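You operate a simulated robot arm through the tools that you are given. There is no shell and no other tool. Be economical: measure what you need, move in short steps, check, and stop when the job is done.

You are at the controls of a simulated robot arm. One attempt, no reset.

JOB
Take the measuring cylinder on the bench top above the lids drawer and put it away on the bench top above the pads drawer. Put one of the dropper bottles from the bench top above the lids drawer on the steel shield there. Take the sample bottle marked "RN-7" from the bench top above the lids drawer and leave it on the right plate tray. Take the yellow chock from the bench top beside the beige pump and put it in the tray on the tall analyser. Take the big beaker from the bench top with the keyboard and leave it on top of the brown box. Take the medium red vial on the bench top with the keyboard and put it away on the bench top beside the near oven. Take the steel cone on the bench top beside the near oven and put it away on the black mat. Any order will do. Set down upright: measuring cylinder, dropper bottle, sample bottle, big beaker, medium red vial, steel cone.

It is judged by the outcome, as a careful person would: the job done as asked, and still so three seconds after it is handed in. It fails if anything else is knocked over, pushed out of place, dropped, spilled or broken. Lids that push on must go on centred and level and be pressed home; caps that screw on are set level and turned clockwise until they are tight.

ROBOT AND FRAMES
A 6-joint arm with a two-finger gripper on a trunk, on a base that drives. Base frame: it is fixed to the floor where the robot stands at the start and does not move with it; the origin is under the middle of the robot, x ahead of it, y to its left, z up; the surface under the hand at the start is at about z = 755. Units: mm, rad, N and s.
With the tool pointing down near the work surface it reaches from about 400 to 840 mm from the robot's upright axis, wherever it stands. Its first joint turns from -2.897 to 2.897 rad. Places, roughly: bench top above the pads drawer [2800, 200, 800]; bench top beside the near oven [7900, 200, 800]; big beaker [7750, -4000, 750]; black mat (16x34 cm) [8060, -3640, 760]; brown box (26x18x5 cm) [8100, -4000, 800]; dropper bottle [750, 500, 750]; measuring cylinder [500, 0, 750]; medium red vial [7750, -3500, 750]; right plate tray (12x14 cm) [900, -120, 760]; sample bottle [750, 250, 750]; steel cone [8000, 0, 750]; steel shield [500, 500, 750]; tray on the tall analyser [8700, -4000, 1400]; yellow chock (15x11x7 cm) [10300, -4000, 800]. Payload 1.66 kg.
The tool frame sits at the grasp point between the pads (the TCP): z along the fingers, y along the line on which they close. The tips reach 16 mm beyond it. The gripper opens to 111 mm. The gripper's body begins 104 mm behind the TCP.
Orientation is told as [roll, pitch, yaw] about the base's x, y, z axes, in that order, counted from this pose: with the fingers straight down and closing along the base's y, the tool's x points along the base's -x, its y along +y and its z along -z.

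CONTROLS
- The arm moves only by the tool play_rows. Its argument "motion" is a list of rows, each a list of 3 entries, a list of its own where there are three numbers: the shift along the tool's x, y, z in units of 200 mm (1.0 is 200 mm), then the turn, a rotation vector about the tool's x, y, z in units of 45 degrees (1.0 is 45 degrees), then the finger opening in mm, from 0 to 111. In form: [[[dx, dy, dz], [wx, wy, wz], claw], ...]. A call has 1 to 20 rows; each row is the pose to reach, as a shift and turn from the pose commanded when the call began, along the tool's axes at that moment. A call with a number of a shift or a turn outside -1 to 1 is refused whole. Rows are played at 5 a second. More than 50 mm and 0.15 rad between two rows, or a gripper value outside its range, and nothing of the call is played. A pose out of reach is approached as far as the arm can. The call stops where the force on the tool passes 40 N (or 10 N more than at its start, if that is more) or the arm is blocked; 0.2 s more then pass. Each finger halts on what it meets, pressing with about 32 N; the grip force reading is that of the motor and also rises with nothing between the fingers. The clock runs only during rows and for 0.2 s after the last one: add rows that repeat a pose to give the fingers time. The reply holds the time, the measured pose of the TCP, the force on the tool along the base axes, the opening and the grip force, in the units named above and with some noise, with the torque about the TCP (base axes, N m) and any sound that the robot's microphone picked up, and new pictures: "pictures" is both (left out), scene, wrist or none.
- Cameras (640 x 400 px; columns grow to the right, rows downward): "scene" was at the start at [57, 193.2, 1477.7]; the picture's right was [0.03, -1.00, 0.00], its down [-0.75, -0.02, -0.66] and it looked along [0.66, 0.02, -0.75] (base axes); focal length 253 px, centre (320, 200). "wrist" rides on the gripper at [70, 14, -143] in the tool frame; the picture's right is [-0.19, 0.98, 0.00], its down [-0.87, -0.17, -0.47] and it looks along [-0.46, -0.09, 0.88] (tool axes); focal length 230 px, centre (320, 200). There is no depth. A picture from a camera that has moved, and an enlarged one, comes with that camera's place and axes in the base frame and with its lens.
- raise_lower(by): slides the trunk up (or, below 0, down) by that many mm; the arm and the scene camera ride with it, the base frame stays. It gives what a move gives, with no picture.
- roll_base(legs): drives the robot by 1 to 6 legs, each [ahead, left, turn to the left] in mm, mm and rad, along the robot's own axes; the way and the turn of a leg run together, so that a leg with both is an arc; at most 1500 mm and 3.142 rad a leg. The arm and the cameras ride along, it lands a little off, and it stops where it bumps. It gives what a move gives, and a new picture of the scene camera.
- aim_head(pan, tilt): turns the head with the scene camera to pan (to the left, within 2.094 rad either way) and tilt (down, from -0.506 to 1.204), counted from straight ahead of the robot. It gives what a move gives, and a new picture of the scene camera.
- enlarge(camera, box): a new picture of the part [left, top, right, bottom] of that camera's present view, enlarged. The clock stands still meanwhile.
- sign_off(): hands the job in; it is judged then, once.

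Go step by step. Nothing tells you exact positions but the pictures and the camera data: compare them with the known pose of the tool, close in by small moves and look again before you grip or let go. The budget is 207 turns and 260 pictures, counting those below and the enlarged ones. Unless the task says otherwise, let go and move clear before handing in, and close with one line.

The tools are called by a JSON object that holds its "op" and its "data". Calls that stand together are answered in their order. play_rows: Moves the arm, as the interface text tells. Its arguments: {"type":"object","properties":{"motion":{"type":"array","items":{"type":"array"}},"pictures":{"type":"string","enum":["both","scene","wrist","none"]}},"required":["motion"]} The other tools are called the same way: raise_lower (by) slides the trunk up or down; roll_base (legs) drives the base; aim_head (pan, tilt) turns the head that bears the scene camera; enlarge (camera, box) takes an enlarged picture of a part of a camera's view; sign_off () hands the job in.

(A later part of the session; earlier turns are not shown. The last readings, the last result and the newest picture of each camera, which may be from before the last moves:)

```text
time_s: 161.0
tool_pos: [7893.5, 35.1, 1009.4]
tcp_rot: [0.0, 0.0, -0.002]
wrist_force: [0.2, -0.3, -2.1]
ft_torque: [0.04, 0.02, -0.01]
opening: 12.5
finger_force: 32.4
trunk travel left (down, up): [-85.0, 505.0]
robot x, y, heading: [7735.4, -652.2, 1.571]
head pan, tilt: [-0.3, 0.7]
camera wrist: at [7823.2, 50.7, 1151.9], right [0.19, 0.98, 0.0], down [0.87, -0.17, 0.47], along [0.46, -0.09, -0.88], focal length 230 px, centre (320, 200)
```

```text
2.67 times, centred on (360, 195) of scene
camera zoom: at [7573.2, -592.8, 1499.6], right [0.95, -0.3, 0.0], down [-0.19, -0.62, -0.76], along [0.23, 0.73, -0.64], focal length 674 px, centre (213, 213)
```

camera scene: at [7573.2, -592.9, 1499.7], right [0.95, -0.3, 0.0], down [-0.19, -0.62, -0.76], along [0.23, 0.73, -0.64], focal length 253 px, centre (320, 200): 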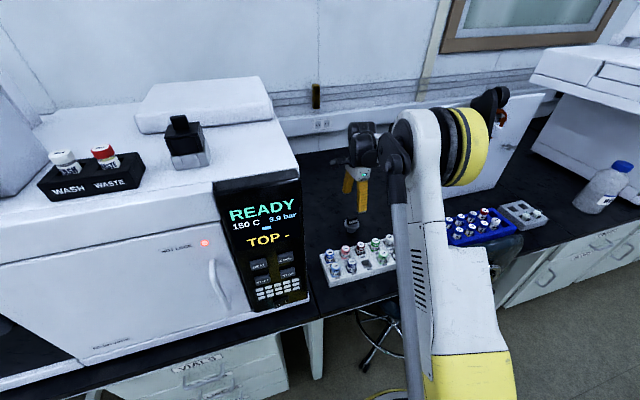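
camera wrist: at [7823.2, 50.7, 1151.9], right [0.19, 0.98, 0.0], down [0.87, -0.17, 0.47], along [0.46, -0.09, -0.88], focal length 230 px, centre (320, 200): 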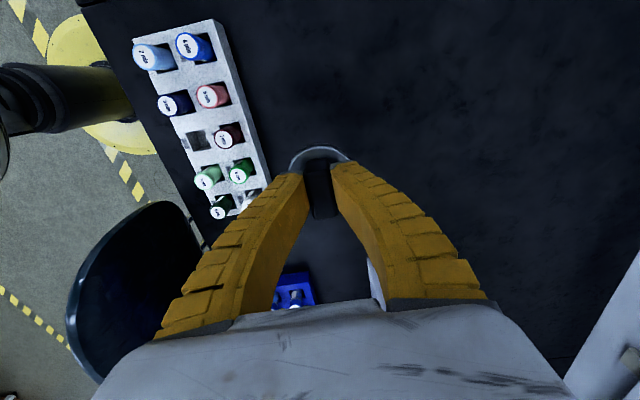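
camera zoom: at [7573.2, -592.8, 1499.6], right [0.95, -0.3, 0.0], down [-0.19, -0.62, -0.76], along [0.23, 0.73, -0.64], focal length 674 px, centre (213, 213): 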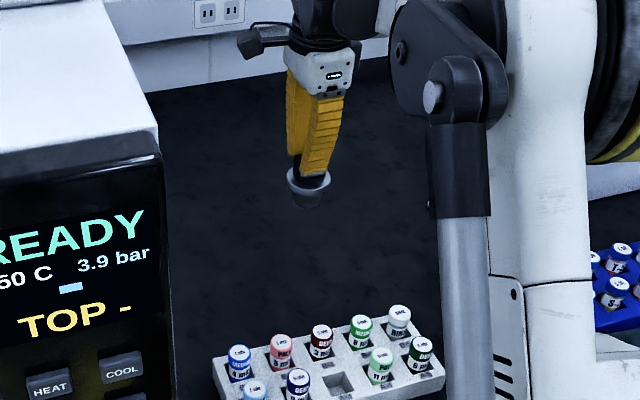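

The cone hangs level. Back into the lane, turn around and look at the keyboard bench.

{"op": "roll_base", "data": {"legs": [[-1000, 0, 0], [0, 0, -1.571], [0, 0, -1.571]]}}

{"op": "aim_head", "data": {"pan": 0.0, "tilt": 0.4}}

```text
time_s: 173.8
tool_pos: [7578.5, -2340.6, 1009.4]
tcp_rot: [0.001, 0.001, 3.125]
wrist_force: [-0.2, -0.3, -2.3]
ft_torque: [-0.02, 0.0, 0.01]
opening: 12.6
finger_force: 31.8
trunk travel left (down, up): [-85.0, 505.0]
robot x, y, heading: [7740.1, -1651.7, -1.581]
head pan, tilt: [-0.3, 0.7]
camera scene: at [7903.4, -1714.6, 1499.6], right [-0.95, 0.31, 0.0], down [0.2, 0.61, -0.76], along [-0.24, -0.73, -0.64], focal length 253 px, centre (320, 200)
```

scene: 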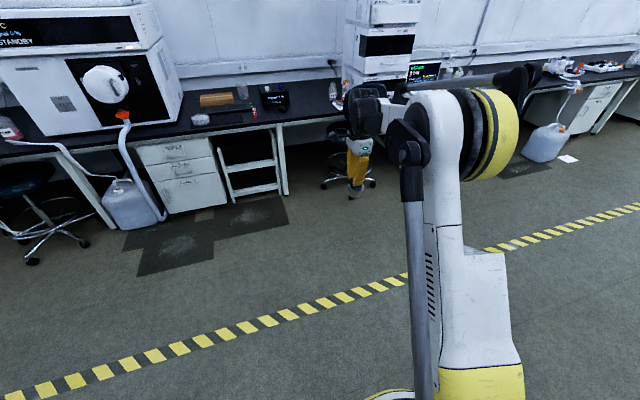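

```text
time_s: 174.7
tool_pos: [7578.1, -2342.4, 1009.1]
tcp_rot: [-0.001, 0.001, 3.13]
wrist_force: [-0.4, 0.2, -1.7]
ft_torque: [0.0, -0.04, 0.0]
opening: 13.0
finger_force: 32.6
trunk travel left (down, up): [-85.0, 505.0]
robot x, y, heading: [7741.9, -1653.5, -1.584]
head pan, tilt: [0.0, 0.4]
camera scene: at [7928.3, -1726.4, 1526.4], right [-1.0, 0.01, 0.0], down [0.01, 0.39, -0.92], along [-0.01, -0.92, -0.39], focal length 253 px, centre (320, 200)
```

scene: 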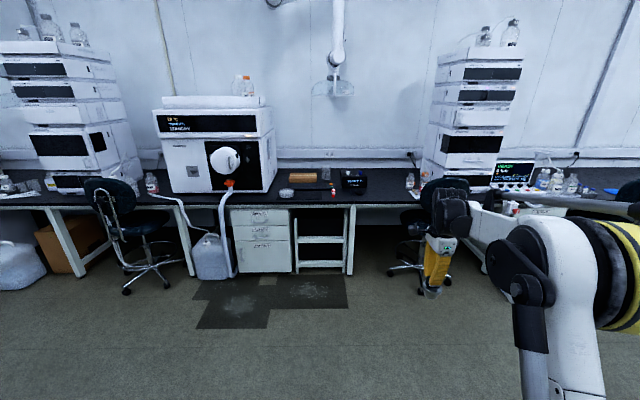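

{"op": "enlarge", "data": {"camera": "scene", "box": [220, 140, 420, 240]}}

{"op": "enlarge", "data": {"camera": "scene", "box": [0, 20, 280, 220]}}

```text
3.20 times, centred on (320, 190) of scene
camera zoom: at [7928.3, -1726.4, 1526.4], right [-1.0, 0.01, 0.0], down [0.01, 0.39, -0.92], along [-0.01, -0.92, -0.39], focal length 808 px, centre (320, 232)
```

zoom: 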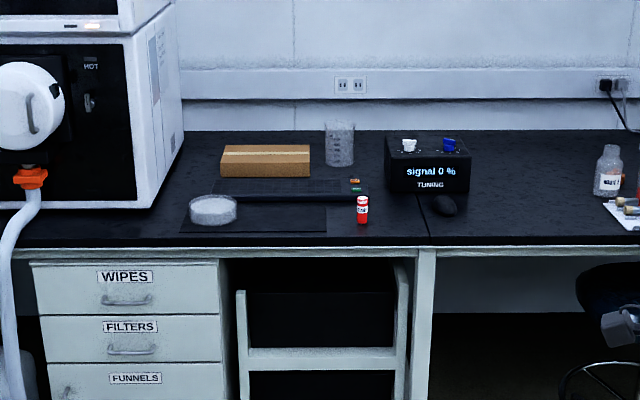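

```text
2.00 times, centred on (140, 120) of scene
camera zoom: at [7928.3, -1726.4, 1526.4], right [-1.0, 0.01, 0.0], down [0.01, 0.39, -0.92], along [-0.01, -0.92, -0.39], focal length 505 px, centre (680, 360)
```

zoom: 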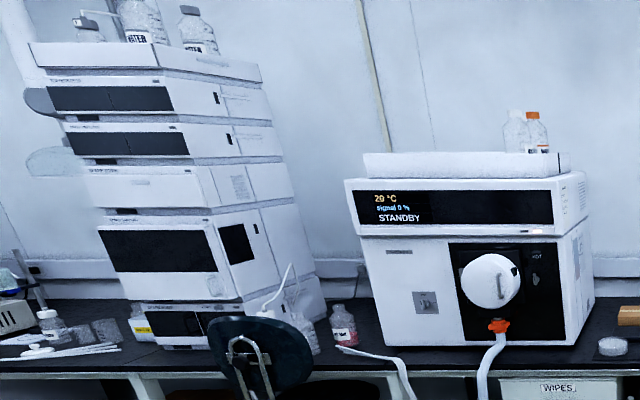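

The keyboard bench shows the box, beaker, mat with a dish, and a red vial. Drive up to it.

{"op": "roll_base", "data": {"legs": [[0, 358, 0.013], [1240, 0, 0]]}}

{"op": "aim_head", "data": {"pan": -0.1, "tilt": 0.8}}

```text
time_s: 182.8
tool_pos: [7953.6, -3584.2, 1008.7]
tcp_rot: [0.001, 0.0, -3.133]
wrist_force: [0.2, 0.4, -1.6]
ft_torque: [-0.02, -0.03, 0.02]
opening: 12.7
finger_force: 32.1
trunk travel left (down, up): [-85.0, 505.0]
robot x, y, heading: [8102.3, -2891.6, -1.562]
head pan, tilt: [0.0, 0.4]
camera scene: at [8289.7, -2962.1, 1526.5], right [-1.0, -0.01, 0.0], down [0.0, 0.39, -0.92], along [0.01, -0.92, -0.39], focal length 253 px, centre (320, 200)
```

scene: 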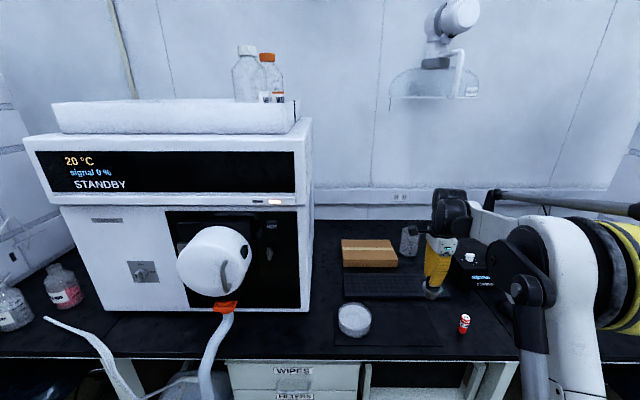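

```text
time_s: 183.7
tool_pos: [7952.7, -3584.7, 1009.2]
tcp_rot: [0.001, 0.0, -3.133]
wrist_force: [-0.3, 0.4, -2.1]
ft_torque: [-0.01, -0.01, 0.02]
opening: 12.8
finger_force: 31.9
trunk travel left (down, up): [-85.0, 505.0]
robot x, y, heading: [8100.2, -2892.5, -1.561]
head pan, tilt: [-0.099, 0.799]
camera scene: at [8281.6, -2949.7, 1491.5], right [-1.0, 0.09, 0.0], down [0.06, 0.71, -0.7], along [-0.06, -0.69, -0.72], focal length 253 px, centre (320, 200)
```

scene: 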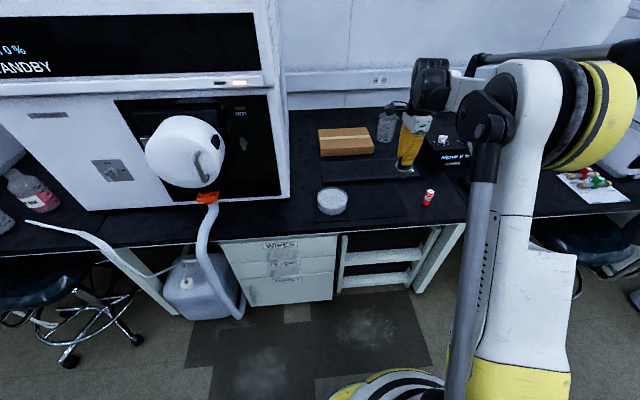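

{"op": "enlarge", "data": {"camera": "scene", "box": [290, 90, 480, 240]}}

{"op": "play_rows", "data": {"motion": [[[0, 0, 0], [0, 0, 0], 5]], "pictures": "wrist"}}

```text
2.67 times, centred on (385, 165) of scene
camera zoom: at [8281.6, -2949.7, 1491.5], right [-1.0, 0.09, 0.0], down [0.06, 0.71, -0.7], along [-0.06, -0.69, -0.72], focal length 674 px, centre (147, 293)
```

zoom: 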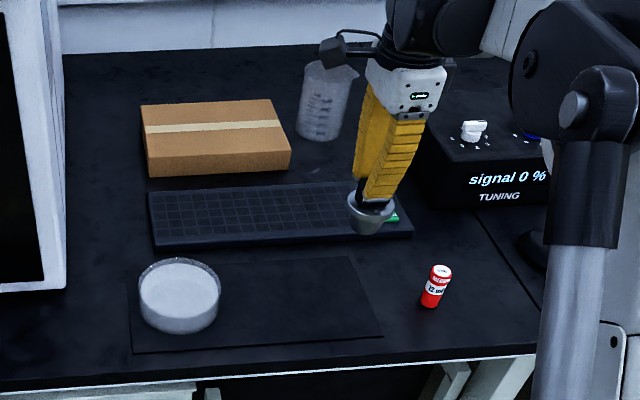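

```text
time_s: 184.1
tool_pos: [7953.6, -3583.9, 1008.9]
tcp_rot: [0.0, 0.001, -3.132]
wrist_force: [-0.1, 0.7, -2.1]
ft_torque: [-0.01, 0.02, -0.02]
opening: 12.7
finger_force: 31.9
trunk travel left (down, up): [-85.0, 505.0]
robot x, y, heading: [8099.3, -2894.3, -1.566]
head pan, tilt: [-0.099, 0.799]
camera wrist: at [8022.4, -3597.0, 1151.4], right [-0.18, -0.98, 0.0], down [-0.87, 0.16, 0.47], along [-0.46, 0.09, -0.88], focal length 230 px, centre (320, 200)
```

wrist: 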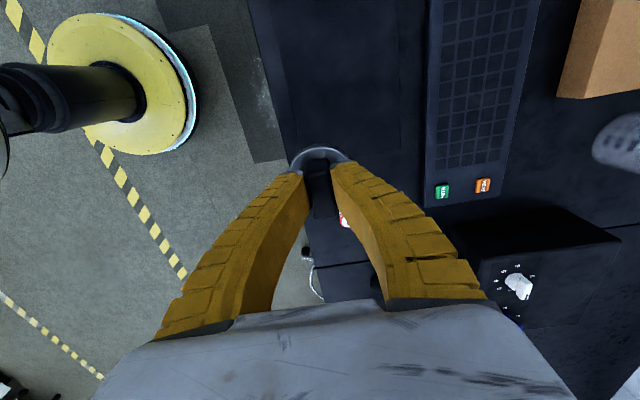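

Mat spans x 7891–8249, y −3705..−3541. Place the cone at about [7990,−3622]; lower to just above it.

{"op": "play_rows", "data": {"motion": [[[0.09, 0.095, 0], [0, 0, 0], 5], [[0.18, 0.19, 0], [0, 0, 0], 5], [[0.18, 0.19, 0.2], [0, 0, 0], 5], [[0.18, 0.19, 0.4], [0, 0, 0], 5], [[0.18, 0.19, 0.6], [0, 0, 0], 5], [[0.18, 0.19, 0.8], [0, 0, 0], 5], [[0.18, 0.19, 0.82], [0, 0, 0], 5], [[0.18, 0.19, 0.82], [0, 0, 0], 5]], "pictures": "none"}}

{"op": "enlarge", "data": {"camera": "scene", "box": [310, 130, 430, 230]}}

```text
time_s: 185.9
tool_pos: [7989.4, -3622.2, 843.7]
tcp_rot: [0.0, 0.001, -3.132]
wrist_force: [-0.2, -0.3, -1.8]
ft_torque: [-0.02, -0.04, -0.01]
opening: 12.5
finger_force: 32.3
trunk travel left (down, up): [-85.0, 505.0]
robot x, y, heading: [8100.0, -2887.4, -1.558]
head pan, tilt: [-0.099, 0.799]
```

```text
4.00 times, centred on (370, 180) of scene
camera zoom: at [8281.7, -2949.5, 1491.4], right [-1.0, 0.09, 0.0], down [0.06, 0.71, -0.7], along [-0.06, -0.69, -0.72], focal length 1011 px, centre (120, 280)
```

zoom: 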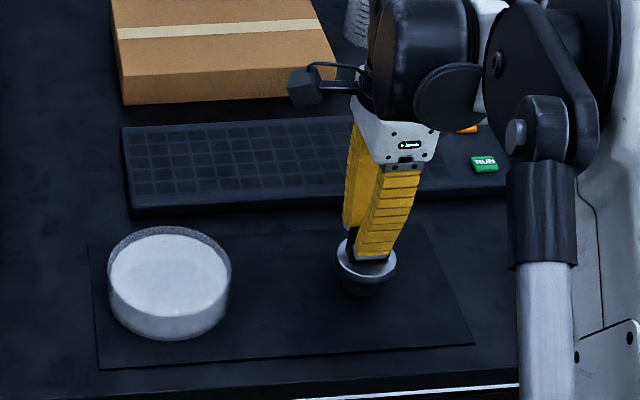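

Over the mat. Lower in small steps.

{"op": "play_rows", "data": {"motion": [[[0, 0, 0.03], [0, 0, 0], 5], [[0, 0, 0.05], [0, 0, 0], 5], [[0, 0, 0.06], [0, 0, 0], 5], [[0, 0, 0.06], [0, 0, 0], 5]], "pictures": "none"}}

```text
time_s: 186.9
tool_pos: [7989.2, -3622.5, 832.2]
tcp_rot: [0.001, 0.001, -3.134]
wrist_force: [-0.8, -0.9, 4.9]
ft_torque: [0.02, 0.17, 0.02]
opening: 14.9
finger_force: 31.8
trunk travel left (down, up): [-85.0, 505.0]
robot x, y, heading: [8101.4, -2893.2, -1.558]
head pan, tilt: [-0.099, 0.799]
```

Contact. Release slowly and lift.

{"op": "play_rows", "data": {"motion": [[[0, 0, 0.002], [0, 0, 0], 25], [[0, 0, 0.002], [0, 0, 0], 45], [[0, 0, 0.002], [0, 0, 0], 45], [[0, 0, -0.1], [0, 0, 0], 45], [[0, 0, -0.3], [0, 0, 0], 60], [[0, 0, -0.5], [0, 0, 0], 60], [[0, 0, -0.7], [0, 0, 0], 60]]}}

```text
time_s: 188.5
tool_pos: [7990.2, -3622.9, 974.7]
tcp_rot: [0.0, -0.001, -3.133]
wrist_force: [-0.4, -0.4, 0.0]
ft_torque: [0.0, -0.02, 0.02]
opening: 62.3
finger_force: 1.9
trunk travel left (down, up): [-85.0, 505.0]
robot x, y, heading: [8100.2, -2890.5, -1.564]
head pan, tilt: [-0.099, 0.799]
camera scene: at [8281.7, -2949.3, 1491.4], right [-1.0, 0.09, 0.0], down [0.06, 0.71, -0.7], along [-0.06, -0.69, -0.72], focal length 253 px, centre (320, 200)
camera wrist: at [8058.6, -3634.5, 1116.0], right [-0.18, -0.98, 0.0], down [-0.87, 0.16, 0.47], along [-0.46, 0.09, -0.88], focal length 230 px, centre (320, 200)
```

scene: 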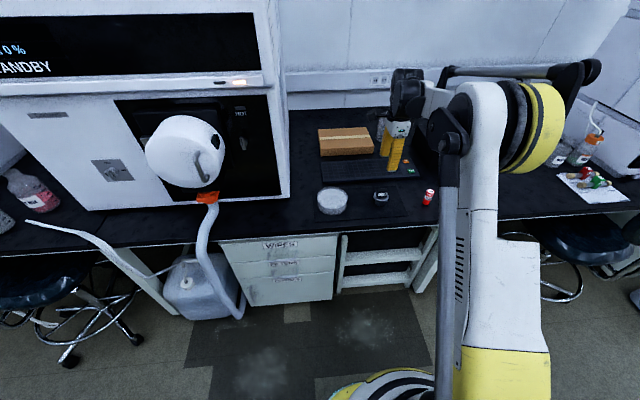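
wrist: 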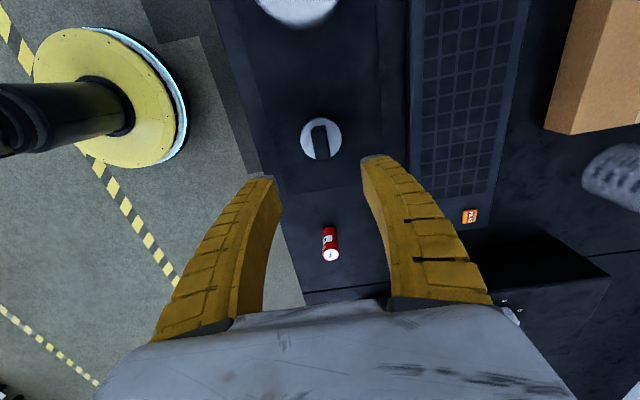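

The cone stands on the mat. For the beaker near [7847,−4053] I need to get closer to the bench; drive in carefully.

{"op": "roll_base", "data": {"legs": [[0, -200, 0], [320, 0, 0]]}}

{"op": "aim_head", "data": {"pan": -0.2, "tilt": 0.8}}

{"op": "play_rows", "data": {"motion": [[[0, 0, 0], [0, 0, 0], 100]], "pictures": "wrist"}}

```text
time_s: 191.8
tool_pos: [7793.0, -3942.7, 972.7]
tcp_rot: [0.001, 0.0, -3.13]
wrist_force: [-0.3, 0.5, -0.3]
ft_torque: [0.04, -0.01, 0.0]
opening: 61.9
finger_force: 0.9
trunk travel left (down, up): [-85.0, 505.0]
robot x, y, heading: [7906.9, -3212.5, -1.563]
head pan, tilt: [-0.099, 0.799]
camera scene: at [8085.2, -3270.9, 1491.4], right [-1.0, 0.09, 0.0], down [0.06, 0.71, -0.7], along [-0.06, -0.69, -0.72], focal length 253 px, centre (320, 200)
```

scene: 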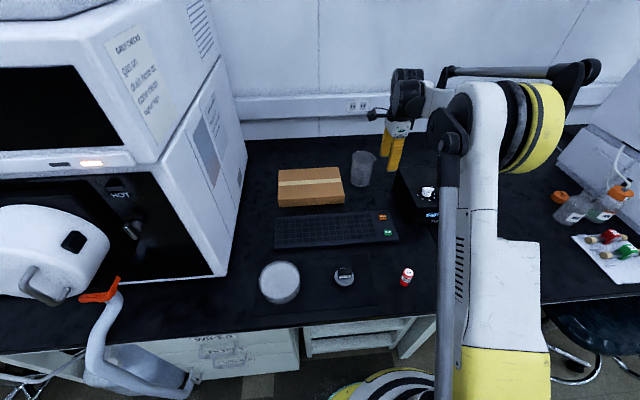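

```text
time_s: 192.5
tool_pos: [7794.2, -3943.0, 973.3]
tcp_rot: [-0.001, -0.001, -3.13]
wrist_force: [-0.1, 0.9, 0.5]
ft_torque: [-0.03, -0.01, -0.01]
opening: 62.0
finger_force: 1.8
trunk travel left (down, up): [-85.0, 505.0]
robot x, y, heading: [7903.0, -3210.4, -1.562]
head pan, tilt: [-0.201, 0.799]
camera scene: at [8077.1, -3269.5, 1491.4], right [-0.98, 0.19, 0.0], down [0.14, 0.7, -0.7], along [-0.13, -0.68, -0.72], focal length 253 px, centre (320, 200)
```

scene: 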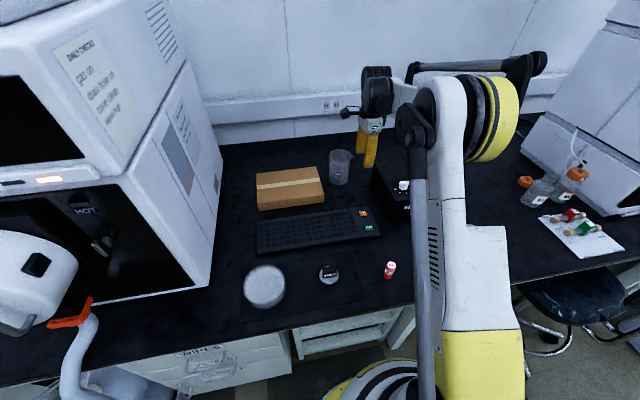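

```text
time_s: 192.9
tool_pos: [7793.1, -3942.6, 973.0]
tcp_rot: [-0.001, 0.002, -3.131]
wrist_force: [0.4, -0.9, 0.2]
ft_torque: [0.01, -0.01, -0.01]
opening: 100.6
finger_force: 0.9
trunk travel left (down, up): [-85.0, 505.0]
robot x, y, heading: [7904.3, -3212.5, -1.565]
head pan, tilt: [-0.201, 0.799]
camera wrist: at [7862.8, -3956.1, 1115.5], right [-0.18, -0.98, 0.0], down [-0.87, 0.16, 0.47], along [-0.46, 0.08, -0.88], focal length 230 px, centre (320, 200)
```

wrist: 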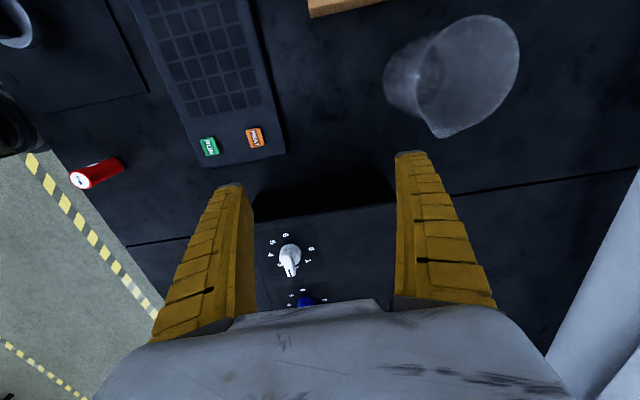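

Beaker axis is near [7843,−4070], just beyond reach. Nudge forward and move the hand above it.

{"op": "roll_base", "data": {"legs": [[45, 0, 0]]}}

{"op": "play_rows", "data": {"motion": [[[0, 0, -0.1], [0, 0, 0], 111], [[0.12, 0.15, -0.1], [0, 0, 0], 111], [[0.25, 0.3, -0.1], [0, 0, 0], 111], [[0.25, 0.42, -0.1], [0, 0, 0], 111], [[0.25, 0.42, -0.1], [0, 0, 0], 111]]}}

```text
time_s: 193.8
tool_pos: [7794.8, -3988.6, 973.2]
tcp_rot: [0.001, 0.002, -3.133]
wrist_force: [0.0, 0.6, 0.4]
ft_torque: [0.02, 0.02, -0.02]
opening: 100.4
finger_force: 0.6
trunk travel left (down, up): [-85.0, 505.0]
robot x, y, heading: [7902.6, -3256.2, -1.559]
head pan, tilt: [-0.201, 0.799]
camera scene: at [8077.5, -3314.6, 1491.4], right [-0.98, 0.19, 0.0], down [0.14, 0.7, -0.7], along [-0.13, -0.68, -0.72], focal length 253 px, centre (320, 200)
```

scene: 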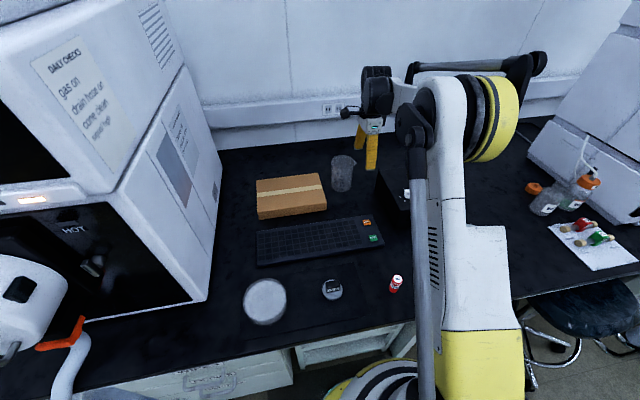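

```text
time_s: 195.0
tool_pos: [7845.2, -4071.5, 993.1]
tcp_rot: [0.001, 0.001, -3.134]
wrist_force: [-0.1, 0.5, -0.9]
ft_torque: [-0.01, 0.0, -0.04]
opening: 110.8
finger_force: 0.1
trunk travel left (down, up): [-85.0, 505.0]
robot x, y, heading: [7907.0, -3255.8, -1.562]
head pan, tilt: [-0.201, 0.799]
camera scene: at [8077.4, -3314.2, 1491.4], right [-0.98, 0.19, 0.0], down [0.14, 0.7, -0.7], along [-0.13, -0.68, -0.72], focal length 253 px, centre (320, 200)
camera wrist: at [7914.3, -4084.2, 1135.3], right [-0.18, -0.98, 0.0], down [-0.87, 0.16, 0.47], along [-0.46, 0.09, -0.88], focal length 230 px, centre (320, 200)
```

scene: 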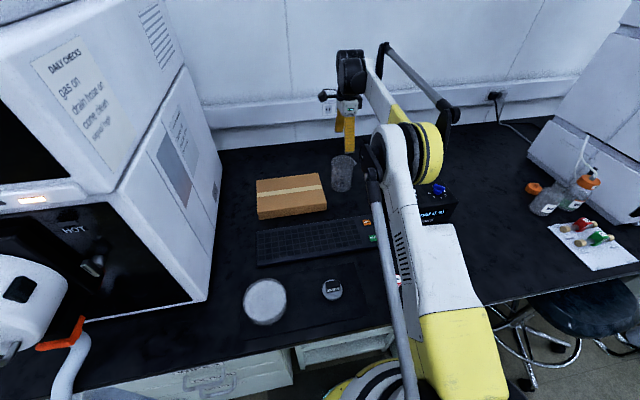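
wrist: 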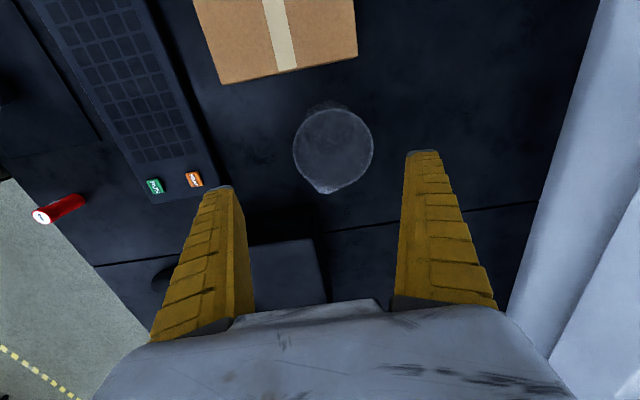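

Rim centre is about [7849,−4087]. Adjust and descend partway, checking reach.

{"op": "play_rows", "data": {"motion": [[[0.02, 0.08, 0], [0, 0, 0], 111], [[0.02, 0.08, 0.2], [0, 0, 0], 111], [[0.02, 0.08, 0.4], [0, 0, 0], 111], [[0.02, 0.08, 0.4], [0, 0, 0], 111]], "pictures": "wrist"}}

```text
time_s: 196.0
tool_pos: [7850.1, -4087.5, 912.9]
tcp_rot: [0.0, 0.0, -3.131]
wrist_force: [-0.1, -0.3, 0.8]
ft_torque: [0.04, -0.01, -0.02]
opening: 111.1
finger_force: 0.1
trunk travel left (down, up): [-85.0, 505.0]
robot x, y, heading: [7905.3, -3257.1, -1.558]
head pan, tilt: [-0.201, 0.799]
camera wrist: at [7918.7, -4101.1, 1054.9], right [-0.18, -0.98, 0.0], down [-0.87, 0.16, 0.47], along [-0.46, 0.09, -0.88], focal length 230 px, centre (320, 200)
```

wrist: 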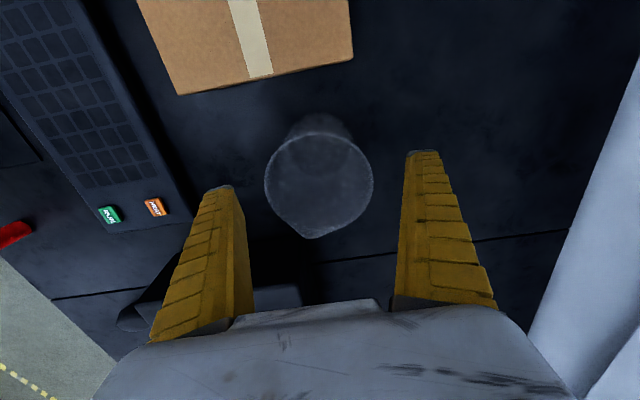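

Centred; rim z≈891. Descend to z≈838 and grip.

{"op": "play_rows", "data": {"motion": [[[-0.015, 0, 0.2], [0, 0, 0], 111], [[-0.015, 0, 0.37], [0, 0, 0], 111], [[-0.015, 0, 0.37], [0, 0, 0], 111], [[-0.015, 0, 0.37], [0, 0, 0], 60], [[-0.015, 0, 0.37], [0, 0, 0], 60], [[-0.015, 0, 0.37], [0, 0, 0], 60]], "pictures": "wrist"}}

```text
time_s: 197.4
tool_pos: [7844.3, -4087.3, 840.4]
tcp_rot: [-0.001, -0.001, -3.134]
wrist_force: [-0.4, -0.3, -0.2]
ft_torque: [-0.04, -0.01, 0.02]
opening: 91.4
finger_force: 32.3
trunk travel left (down, up): [-85.0, 505.0]
robot x, y, heading: [7905.4, -3259.9, -1.562]
head pan, tilt: [-0.201, 0.799]
camera wrist: at [7914.2, -4100.6, 981.6], right [-0.18, -0.98, 0.0], down [-0.87, 0.16, 0.47], along [-0.46, 0.09, -0.88], focal length 230 px, centre (320, 200)
```

wrist: 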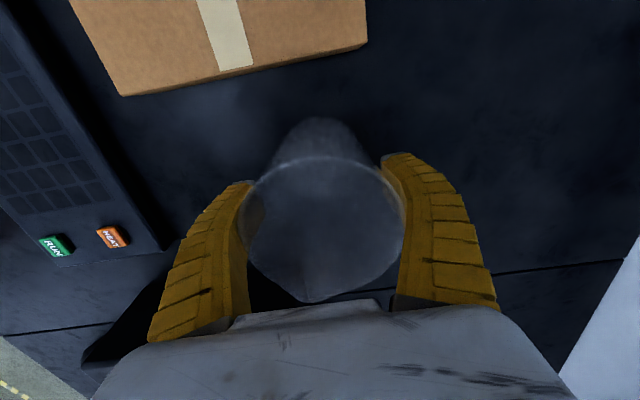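

Gripped at 91 mm. Lift and verify.

{"op": "play_rows", "data": {"motion": [[[0, 0, -0.1], [0, 0, 0], 50], [[0, 0, -0.25], [0, 0, 0], 50], [[0, 0, -0.4], [0, 0, 0], 50], [[0, 0, -0.6], [0, 0, 0], 50], [[0, 0, -0.6], [0, 0, 0], 50]]}}

{"op": "enlarge", "data": {"camera": "scene", "box": [240, 60, 420, 230]}}

```text
time_s: 198.6
tool_pos: [7846.1, -4088.1, 959.1]
tcp_rot: [0.001, -0.001, -3.132]
wrist_force: [-0.1, 0.0, -1.3]
ft_torque: [0.0, -0.02, -0.03]
opening: 91.1
finger_force: 32.0
trunk travel left (down, up): [-85.0, 505.0]
robot x, y, heading: [7904.5, -3257.9, -1.562]
head pan, tilt: [-0.201, 0.799]
camera scene: at [8077.5, -3314.0, 1491.4], right [-0.98, 0.19, 0.0], down [0.14, 0.7, -0.7], along [-0.13, -0.68, -0.72], focal length 253 px, centre (320, 200)
camera wrist: at [7915.4, -4100.0, 1101.2], right [-0.18, -0.98, 0.0], down [-0.87, 0.16, 0.47], along [-0.46, 0.08, -0.88], focal length 230 px, centre (320, 200)
```

scene: 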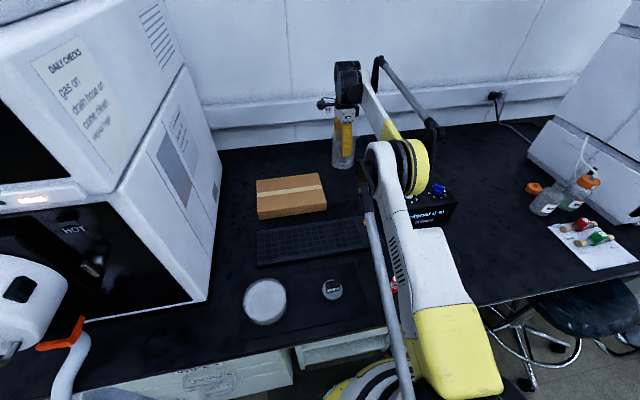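
wrist: 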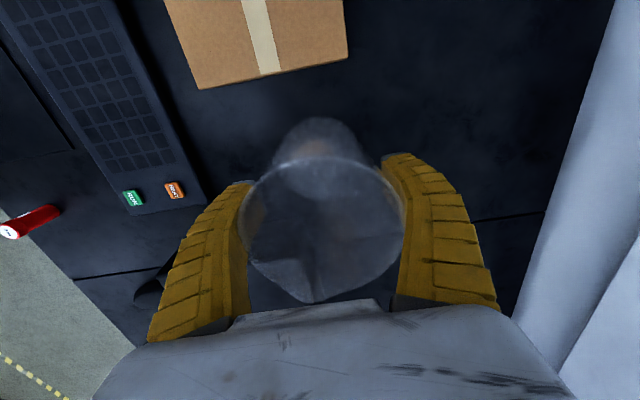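

```text
2.35 times, centred on (330, 145) of scene
camera zoom: at [8077.5, -3314.0, 1491.4], right [-0.98, 0.19, 0.0], down [0.14, 0.7, -0.7], along [-0.13, -0.68, -0.72], focal length 594 px, centre (296, 329)
```

zoom: 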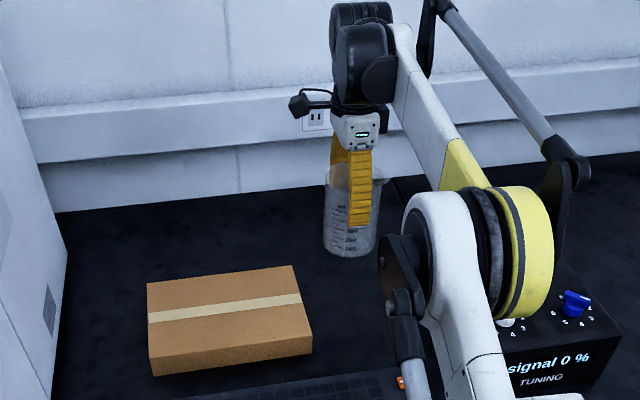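

Beaker is held upright. Carry it over the brown box centre, about [8035,−4022].

{"op": "play_rows", "data": {"motion": [[[0.2, -0.07, 0], [0, 0, 0], 50], [[0.4, -0.14, 0], [0, 0, 0], 50], [[0.6, -0.21, 0], [0, 0, 0], 50], [[0.8, -0.27, 0], [0, 0, 0], 50], [[0.95, -0.33, 0], [0, 0, 0], 50], [[0.95, -0.33, 0.15], [0, 0, 0], 50], [[0.95, -0.33, 0.27], [0, 0, 0], 50], [[0.95, -0.33, 0.27], [0, 0, 0], 50]]}}

{"op": "enlarge", "data": {"camera": "scene", "box": [230, 90, 380, 230]}}

```text
time_s: 200.4
tool_pos: [8035.6, -4018.6, 903.9]
tcp_rot: [0.001, 0.002, -3.132]
wrist_force: [-0.2, -0.1, -1.9]
ft_torque: [-0.02, -0.01, 0.01]
opening: 90.7
finger_force: 32.0
trunk travel left (down, up): [-85.0, 505.0]
robot x, y, heading: [7902.2, -3257.3, -1.559]
head pan, tilt: [-0.201, 0.799]
camera scene: at [8077.6, -3314.1, 1491.4], right [-0.98, 0.19, 0.0], down [0.14, 0.7, -0.7], along [-0.13, -0.68, -0.72], focal length 253 px, centre (320, 200)
camera wrist: at [8104.6, -4031.8, 1046.7], right [-0.18, -0.98, 0.0], down [-0.87, 0.16, 0.47], along [-0.46, 0.09, -0.88], focal length 230 px, centre (320, 200)
```

scene: 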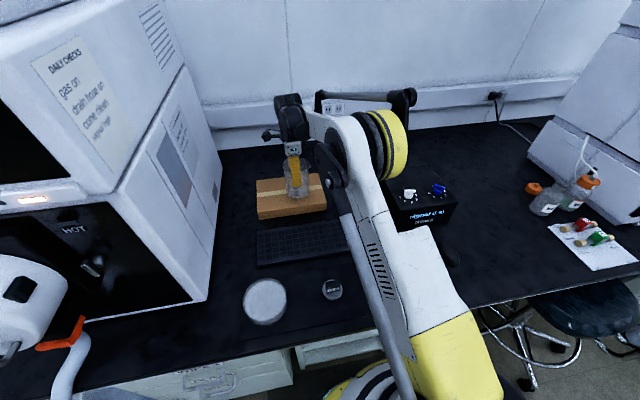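
wrist: 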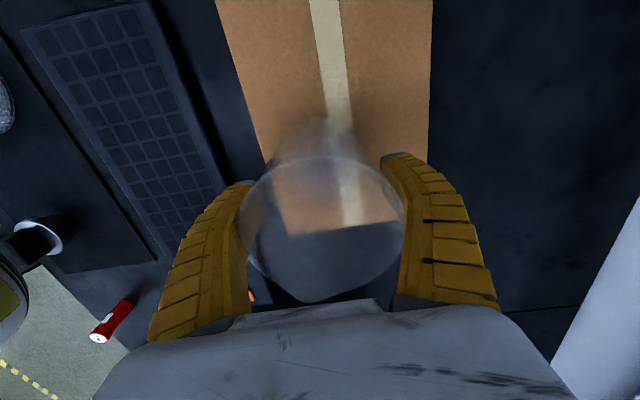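

```text
2.86 times, centred on (305, 160) of scene
camera zoom: at [8077.6, -3314.1, 1491.4], right [-0.98, 0.19, 0.0], down [0.14, 0.7, -0.7], along [-0.13, -0.68, -0.72], focal length 722 px, centre (363, 314)
```

zoom: 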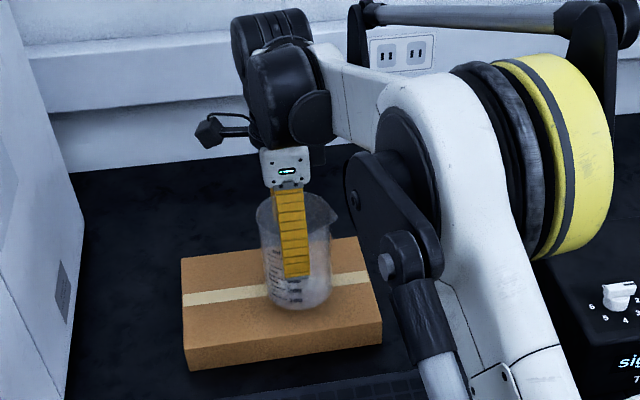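

The box centre is about y=−4042; shift 20 mm back and lower gently.

{"op": "play_rows", "data": {"motion": [[[0, 0.05, 0], [0, 0, 0], 50], [[0, 0.1, 0], [0, 0, 0], 50], [[0, 0.1, 0.03], [0, 0, 0], 50], [[0, 0.1, 0.05], [0, 0, 0], 50], [[0, 0.1, 0.06], [0, 0, 0], 50], [[0, 0.1, 0.06], [0, 0, 0], 50]], "pictures": "none"}}

```text
time_s: 201.8
tool_pos: [8035.5, -4039.7, 893.2]
tcp_rot: [0.0, -0.001, -3.134]
wrist_force: [-0.5, 0.1, -1.9]
ft_torque: [0.02, -0.02, 0.02]
opening: 90.9
finger_force: 32.3
trunk travel left (down, up): [-85.0, 505.0]
robot x, y, heading: [7899.4, -3258.3, -1.562]
head pan, tilt: [-0.201, 0.799]
```

{"op": "play_rows", "data": {"motion": [[[0, 0, 0.01], [0, 0, 0], 50], [[0, 0, 0.02], [0, 0, 0], 50], [[0, 0, 0.02], [0, 0, 0], 50]], "pictures": "none"}}

```text
time_s: 202.6
tool_pos: [8035.7, -4040.3, 888.6]
tcp_rot: [-0.001, 0.002, -3.132]
wrist_force: [0.3, 0.1, -2.5]
ft_torque: [-0.02, -0.02, -0.03]
opening: 91.1
finger_force: 31.9
trunk travel left (down, up): [-85.0, 505.0]
robot x, y, heading: [7899.0, -3260.0, -1.566]
head pan, tilt: [-0.201, 0.799]
```

{"op": "play_rows", "data": {"motion": [[[0, 0, 0.01], [0, 0, 0], 50], [[0, 0, 0.02], [0, 0, 0], 50], [[0, 0, 0.02], [0, 0, 0], 50]], "pictures": "none"}}

{"op": "enlarge", "data": {"camera": "scene", "box": [240, 120, 350, 220]}}

```text
time_s: 203.4
tool_pos: [8036.5, -4040.2, 884.8]
tcp_rot: [0.0, 0.001, -3.132]
wrist_force: [-0.1, 0.4, -1.6]
ft_torque: [0.04, -0.02, 0.01]
opening: 90.9
finger_force: 32.1
trunk travel left (down, up): [-85.0, 505.0]
robot x, y, heading: [7900.8, -3261.0, -1.56]
head pan, tilt: [-0.201, 0.799]
```

```text
4.00 times, centred on (295, 170) of scene
camera zoom: at [8077.6, -3314.2, 1491.4], right [-0.98, 0.19, 0.0], down [0.14, 0.7, -0.7], along [-0.13, -0.68, -0.72], focal length 1011 px, centre (420, 320)
```

zoom: 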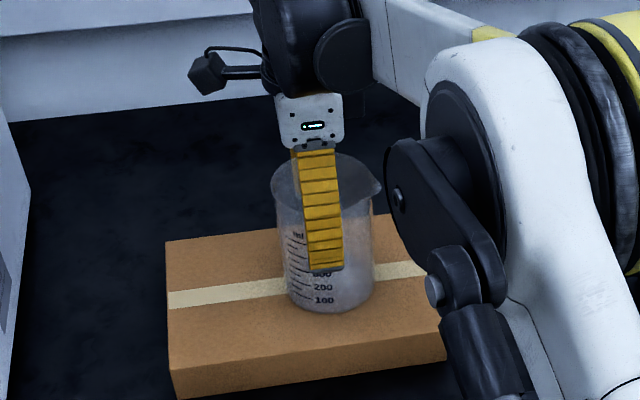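

{"op": "play_rows", "data": {"motion": [[[0, 0, 0.01], [0, 0, 0], 50], [[0, 0, 0.02], [0, 0, 0], 50], [[0, 0, 0.02], [0, 0, 0], 50]], "pictures": "none"}}

```text
time_s: 204.2
tool_pos: [8034.5, -4039.2, 882.1]
tcp_rot: [0.002, 0.0, -3.131]
wrist_force: [2.5, -9.7, 22.2]
ft_torque: [-0.25, 0.28, 0.16]
opening: 92.1
finger_force: 31.7
trunk travel left (down, up): [-85.0, 505.0]
robot x, y, heading: [7906.1, -3255.6, -1.563]
head pan, tilt: [-0.201, 0.799]
```

Contact with the box. Ease and release.

{"op": "play_rows", "data": {"motion": [[[0, 0, -0.008], [0, 0, 0], 60], [[0, 0, -0.008], [0, 0, 0], 111], [[0, 0, -0.008], [0, 0, 0], 111], [[0, 0, -0.15], [0, 0, 0], 111], [[0, 0, -0.35], [0, 0, 0], 111], [[0, 0, -0.55], [0, 0, 0], 111], [[0, 0, -0.65], [0, 0, 0], 111]]}}

```text
time_s: 205.8
tool_pos: [8034.8, -4039.8, 1011.3]
tcp_rot: [0.0, -0.001, -3.132]
wrist_force: [0.7, -0.8, -0.7]
ft_torque: [-0.01, -0.03, 0.01]
opening: 111.0
finger_force: 0.0
trunk travel left (down, up): [-85.0, 505.0]
robot x, y, heading: [7900.2, -3260.3, -1.561]
head pan, tilt: [-0.201, 0.799]
camera scene: at [8077.5, -3313.9, 1491.4], right [-0.98, 0.19, 0.0], down [0.14, 0.7, -0.7], along [-0.13, -0.68, -0.72], focal length 253 px, centre (320, 200)
camera wrist: at [8104.4, -4051.9, 1154.0], right [-0.18, -0.98, 0.0], down [-0.87, 0.16, 0.47], along [-0.46, 0.08, -0.88], focal length 230 px, centre (320, 200)
```

scene: 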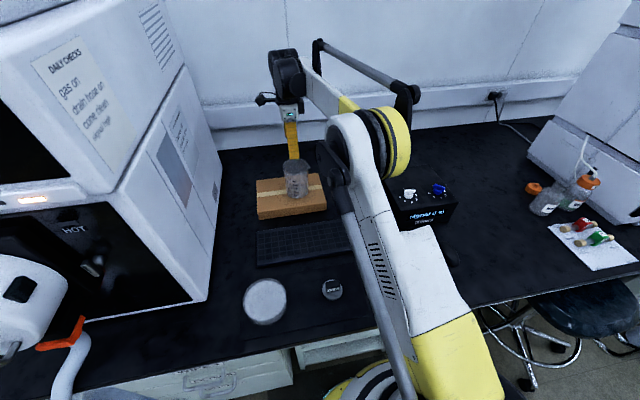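
wrist: 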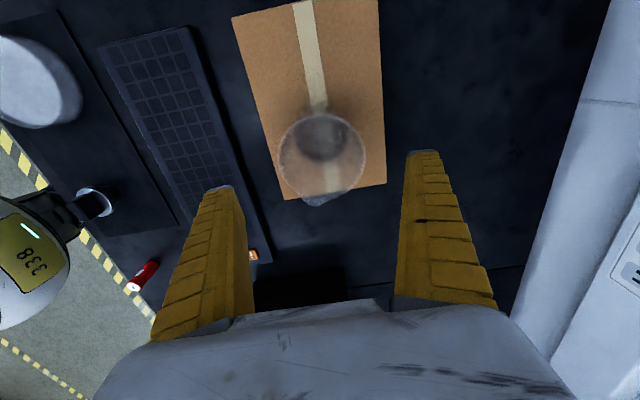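

Beaker rests on the box. Now back out and go to the pump bench at x≈10300 for the yellow chock.

{"op": "roll_base", "data": {"legs": [[-1000, 0, 0], [0, 1200, 0], [0, 1100, 0]]}}

{"op": "aim_head", "data": {"pan": -0.1, "tilt": 0.45}}

```text
time_s: 221.8
tool_pos: [10315.2, -3015.7, 1010.6]
tcp_rot: [-0.001, 0.0, -3.132]
wrist_force: [0.5, 0.5, 0.2]
ft_torque: [-0.01, 0.02, -0.03]
opening: 110.9
finger_force: 0.1
trunk travel left (down, up): [-85.0, 505.0]
robot x, y, heading: [10184.2, -2232.6, -1.558]
head pan, tilt: [-0.201, 0.799]
camera scene: at [10358.2, -2289.8, 1491.4], right [-0.98, 0.19, 0.0], down [0.14, 0.7, -0.7], along [-0.13, -0.68, -0.72], focal length 253 px, centre (320, 200)
```

scene: 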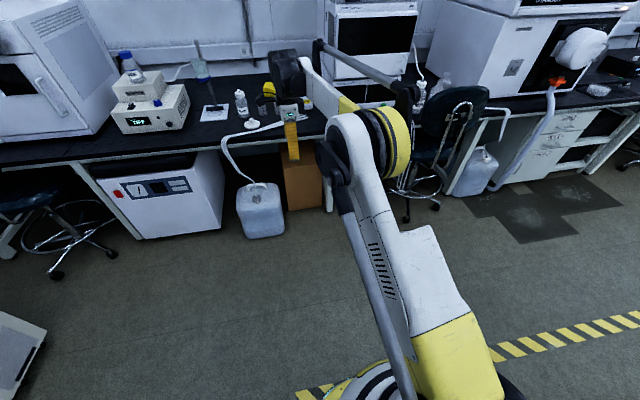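

```text
time_s: 222.7
tool_pos: [10314.3, -3016.8, 1011.3]
tcp_rot: [-0.001, 0.001, -3.132]
wrist_force: [0.5, 1.0, -0.4]
ft_torque: [-0.03, -0.01, -0.02]
opening: 111.2
finger_force: 0.0
trunk travel left (down, up): [-85.0, 505.0]
robot x, y, heading: [10183.8, -2232.1, -1.566]
head pan, tilt: [-0.099, 0.45]
camera scene: at [10365.1, -2302.2, 1521.8], right [-1.0, 0.09, 0.0], down [0.04, 0.43, -0.9], along [-0.08, -0.9, -0.44], focal length 253 px, centre (320, 200)
```

scene: 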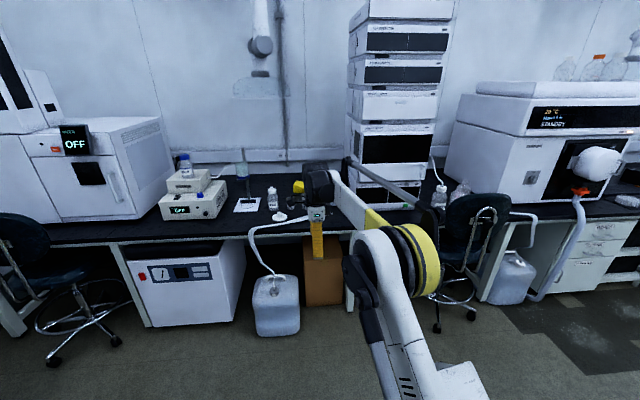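

{"op": "enlarge", "data": {"camera": "scene", "box": [150, 130, 330, 250]}}

{"op": "enlarge", "data": {"camera": "scene", "box": [440, 30, 640, 160]}}

```text
3.33 times, centred on (240, 190) of scene
camera zoom: at [10365.1, -2302.2, 1521.8], right [-1.0, 0.09, 0.0], down [0.04, 0.43, -0.9], along [-0.08, -0.9, -0.44], focal length 842 px, centre (587, 233)
```

zoom: 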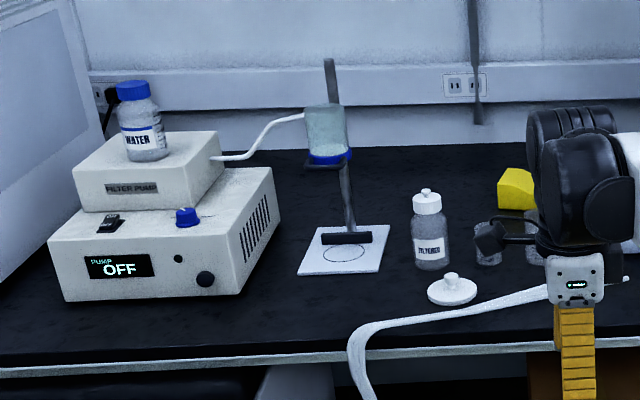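

```text
3.08 times, centred on (540, 95) of scene
camera zoom: at [10365.1, -2302.2, 1521.8], right [-1.0, 0.09, 0.0], down [0.04, 0.43, -0.9], along [-0.08, -0.9, -0.44], focal length 777 px, centre (-357, 523)
```

zoom: 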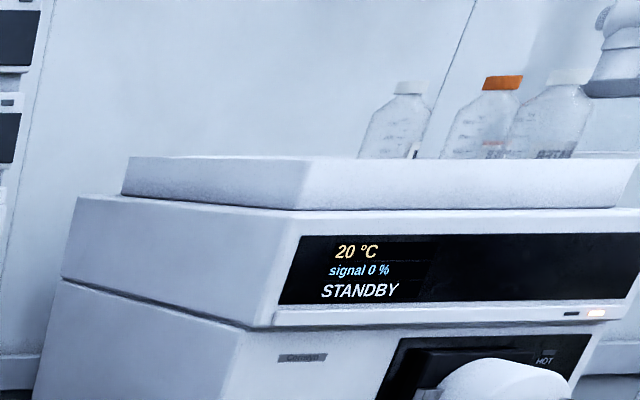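

The chock is behind the arm near [10374,−4030], with bottles in front of it. Raise the trunk and approach for a top view.

{"op": "raise_lower", "data": {"by": 300}}

{"op": "roll_base", "data": {"legs": [[700, 0, 0]]}}

{"op": "aim_head", "data": {"pan": 0.0, "tilt": 0.9}}

{"op": "play_rows", "data": {"motion": [[[0, 0, 0], [0, 0, 0], 111]], "pictures": "wrist"}}

```text
time_s: 225.7
tool_pos: [10315.0, -3014.6, 1311.0]
tcp_rot: [0.001, 0.001, -3.131]
wrist_force: [0.0, 1.0, -0.3]
ft_torque: [0.02, 0.02, -0.02]
opening: 110.7
finger_force: 0.0
trunk travel left (down, up): [-385.0, 205.0]
robot x, y, heading: [10184.7, -2227.9, -1.562]
head pan, tilt: [-0.099, 0.45]
```

```text
time_s: 229.5
tool_pos: [10324.1, -3714.0, 1310.9]
tcp_rot: [-0.001, 0.0, -3.131]
wrist_force: [-0.1, -0.6, -0.7]
ft_torque: [0.05, -0.01, 0.01]
opening: 111.2
finger_force: 0.0
trunk travel left (down, up): [-385.0, 205.0]
robot x, y, heading: [10194.6, -2929.5, -1.562]
head pan, tilt: [-0.099, 0.45]
camera scene: at [10372.3, -3000.5, 1821.8], right [-1.0, 0.09, 0.0], down [0.04, 0.43, -0.9], along [-0.08, -0.9, -0.44], focal length 253 px, centre (320, 200)
```

scene: 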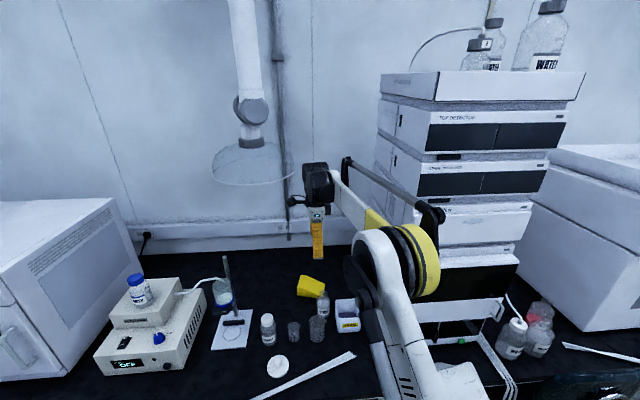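

```text
time_s: 230.4
tool_pos: [10324.0, -3713.2, 1310.3]
tcp_rot: [0.001, 0.001, -3.132]
wrist_force: [-0.7, -0.5, -1.2]
ft_torque: [0.01, -0.01, 0.01]
opening: 111.0
finger_force: 0.1
trunk travel left (down, up): [-385.0, 205.0]
robot x, y, heading: [10193.9, -2935.7, -1.561]
head pan, tilt: [0.0, 0.901]
camera scene: at [10381.2, -2984.0, 1783.5], right [-1.0, -0.01, 0.0], down [-0.01, 0.78, -0.62], along [0.01, -0.62, -0.78], focal length 253 px, centre (320, 200)
```

scene: 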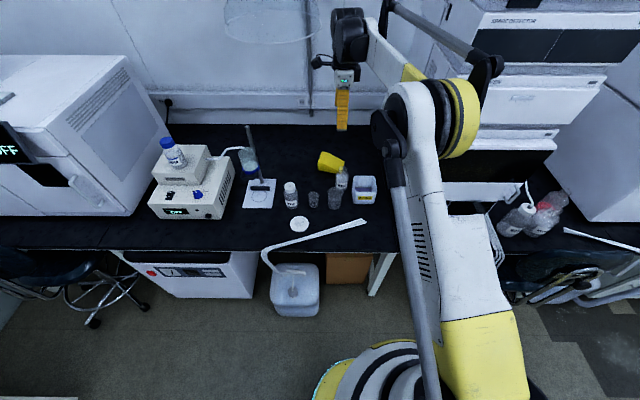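

```text
time_s: 230.8
tool_pos: [10323.4, -3713.2, 1311.5]
tcp_rot: [0.001, 0.001, -3.131]
wrist_force: [-0.7, 0.0, -0.2]
ft_torque: [-0.02, 0.05, -0.01]
opening: 110.9
finger_force: 0.1
trunk travel left (down, up): [-385.0, 205.0]
robot x, y, heading: [10192.4, -2933.5, -1.564]
head pan, tilt: [0.0, 0.901]
camera wrist: at [10393.2, -3725.5, 1453.6], right [-0.18, -0.98, 0.0], down [-0.87, 0.16, 0.47], along [-0.46, 0.08, -0.88], focal length 230 px, centre (320, 200)
```

wrist: 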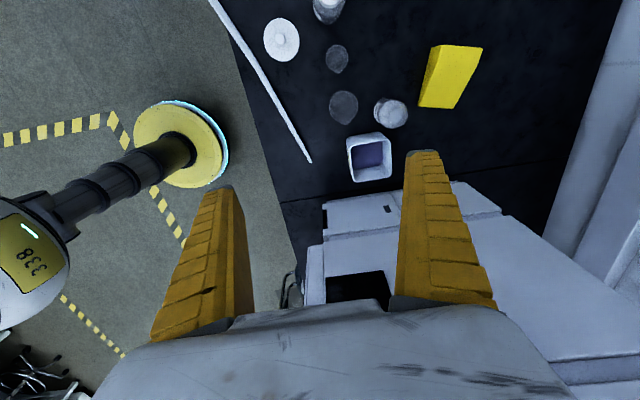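

{"op": "enlarge", "data": {"camera": "scene", "box": [270, 130, 390, 240]}}

{"op": "enlarge", "data": {"camera": "wrist", "box": [310, 10, 510, 190]}}

```text
3.64 times, centred on (330, 185) of scene
camera zoom: at [10381.2, -2983.9, 1783.5], right [-1.0, -0.01, 0.0], down [-0.01, 0.78, -0.62], along [0.01, -0.62, -0.78], focal length 919 px, centre (284, 254)
```

zoom: 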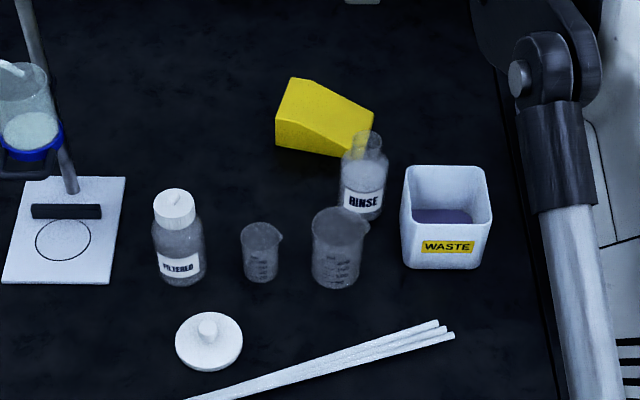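

```text
2.22 times, centred on (410, 100) of wrist
camera zoom: at [10393.2, -3725.5, 1453.6], right [-0.18, -0.98, 0.0], down [-0.87, 0.16, 0.47], along [-0.46, 0.08, -0.88], focal length 511 px, centre (120, 422)
```

zoom: 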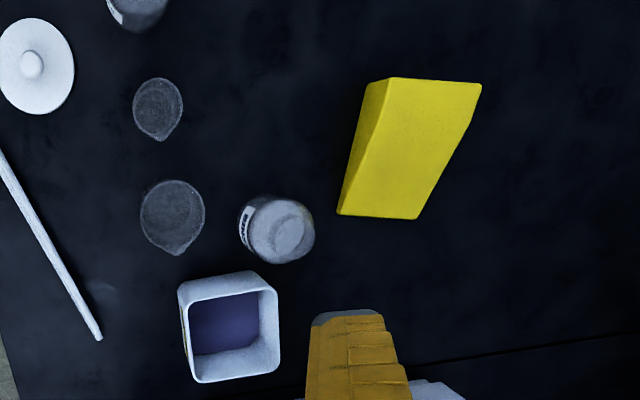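

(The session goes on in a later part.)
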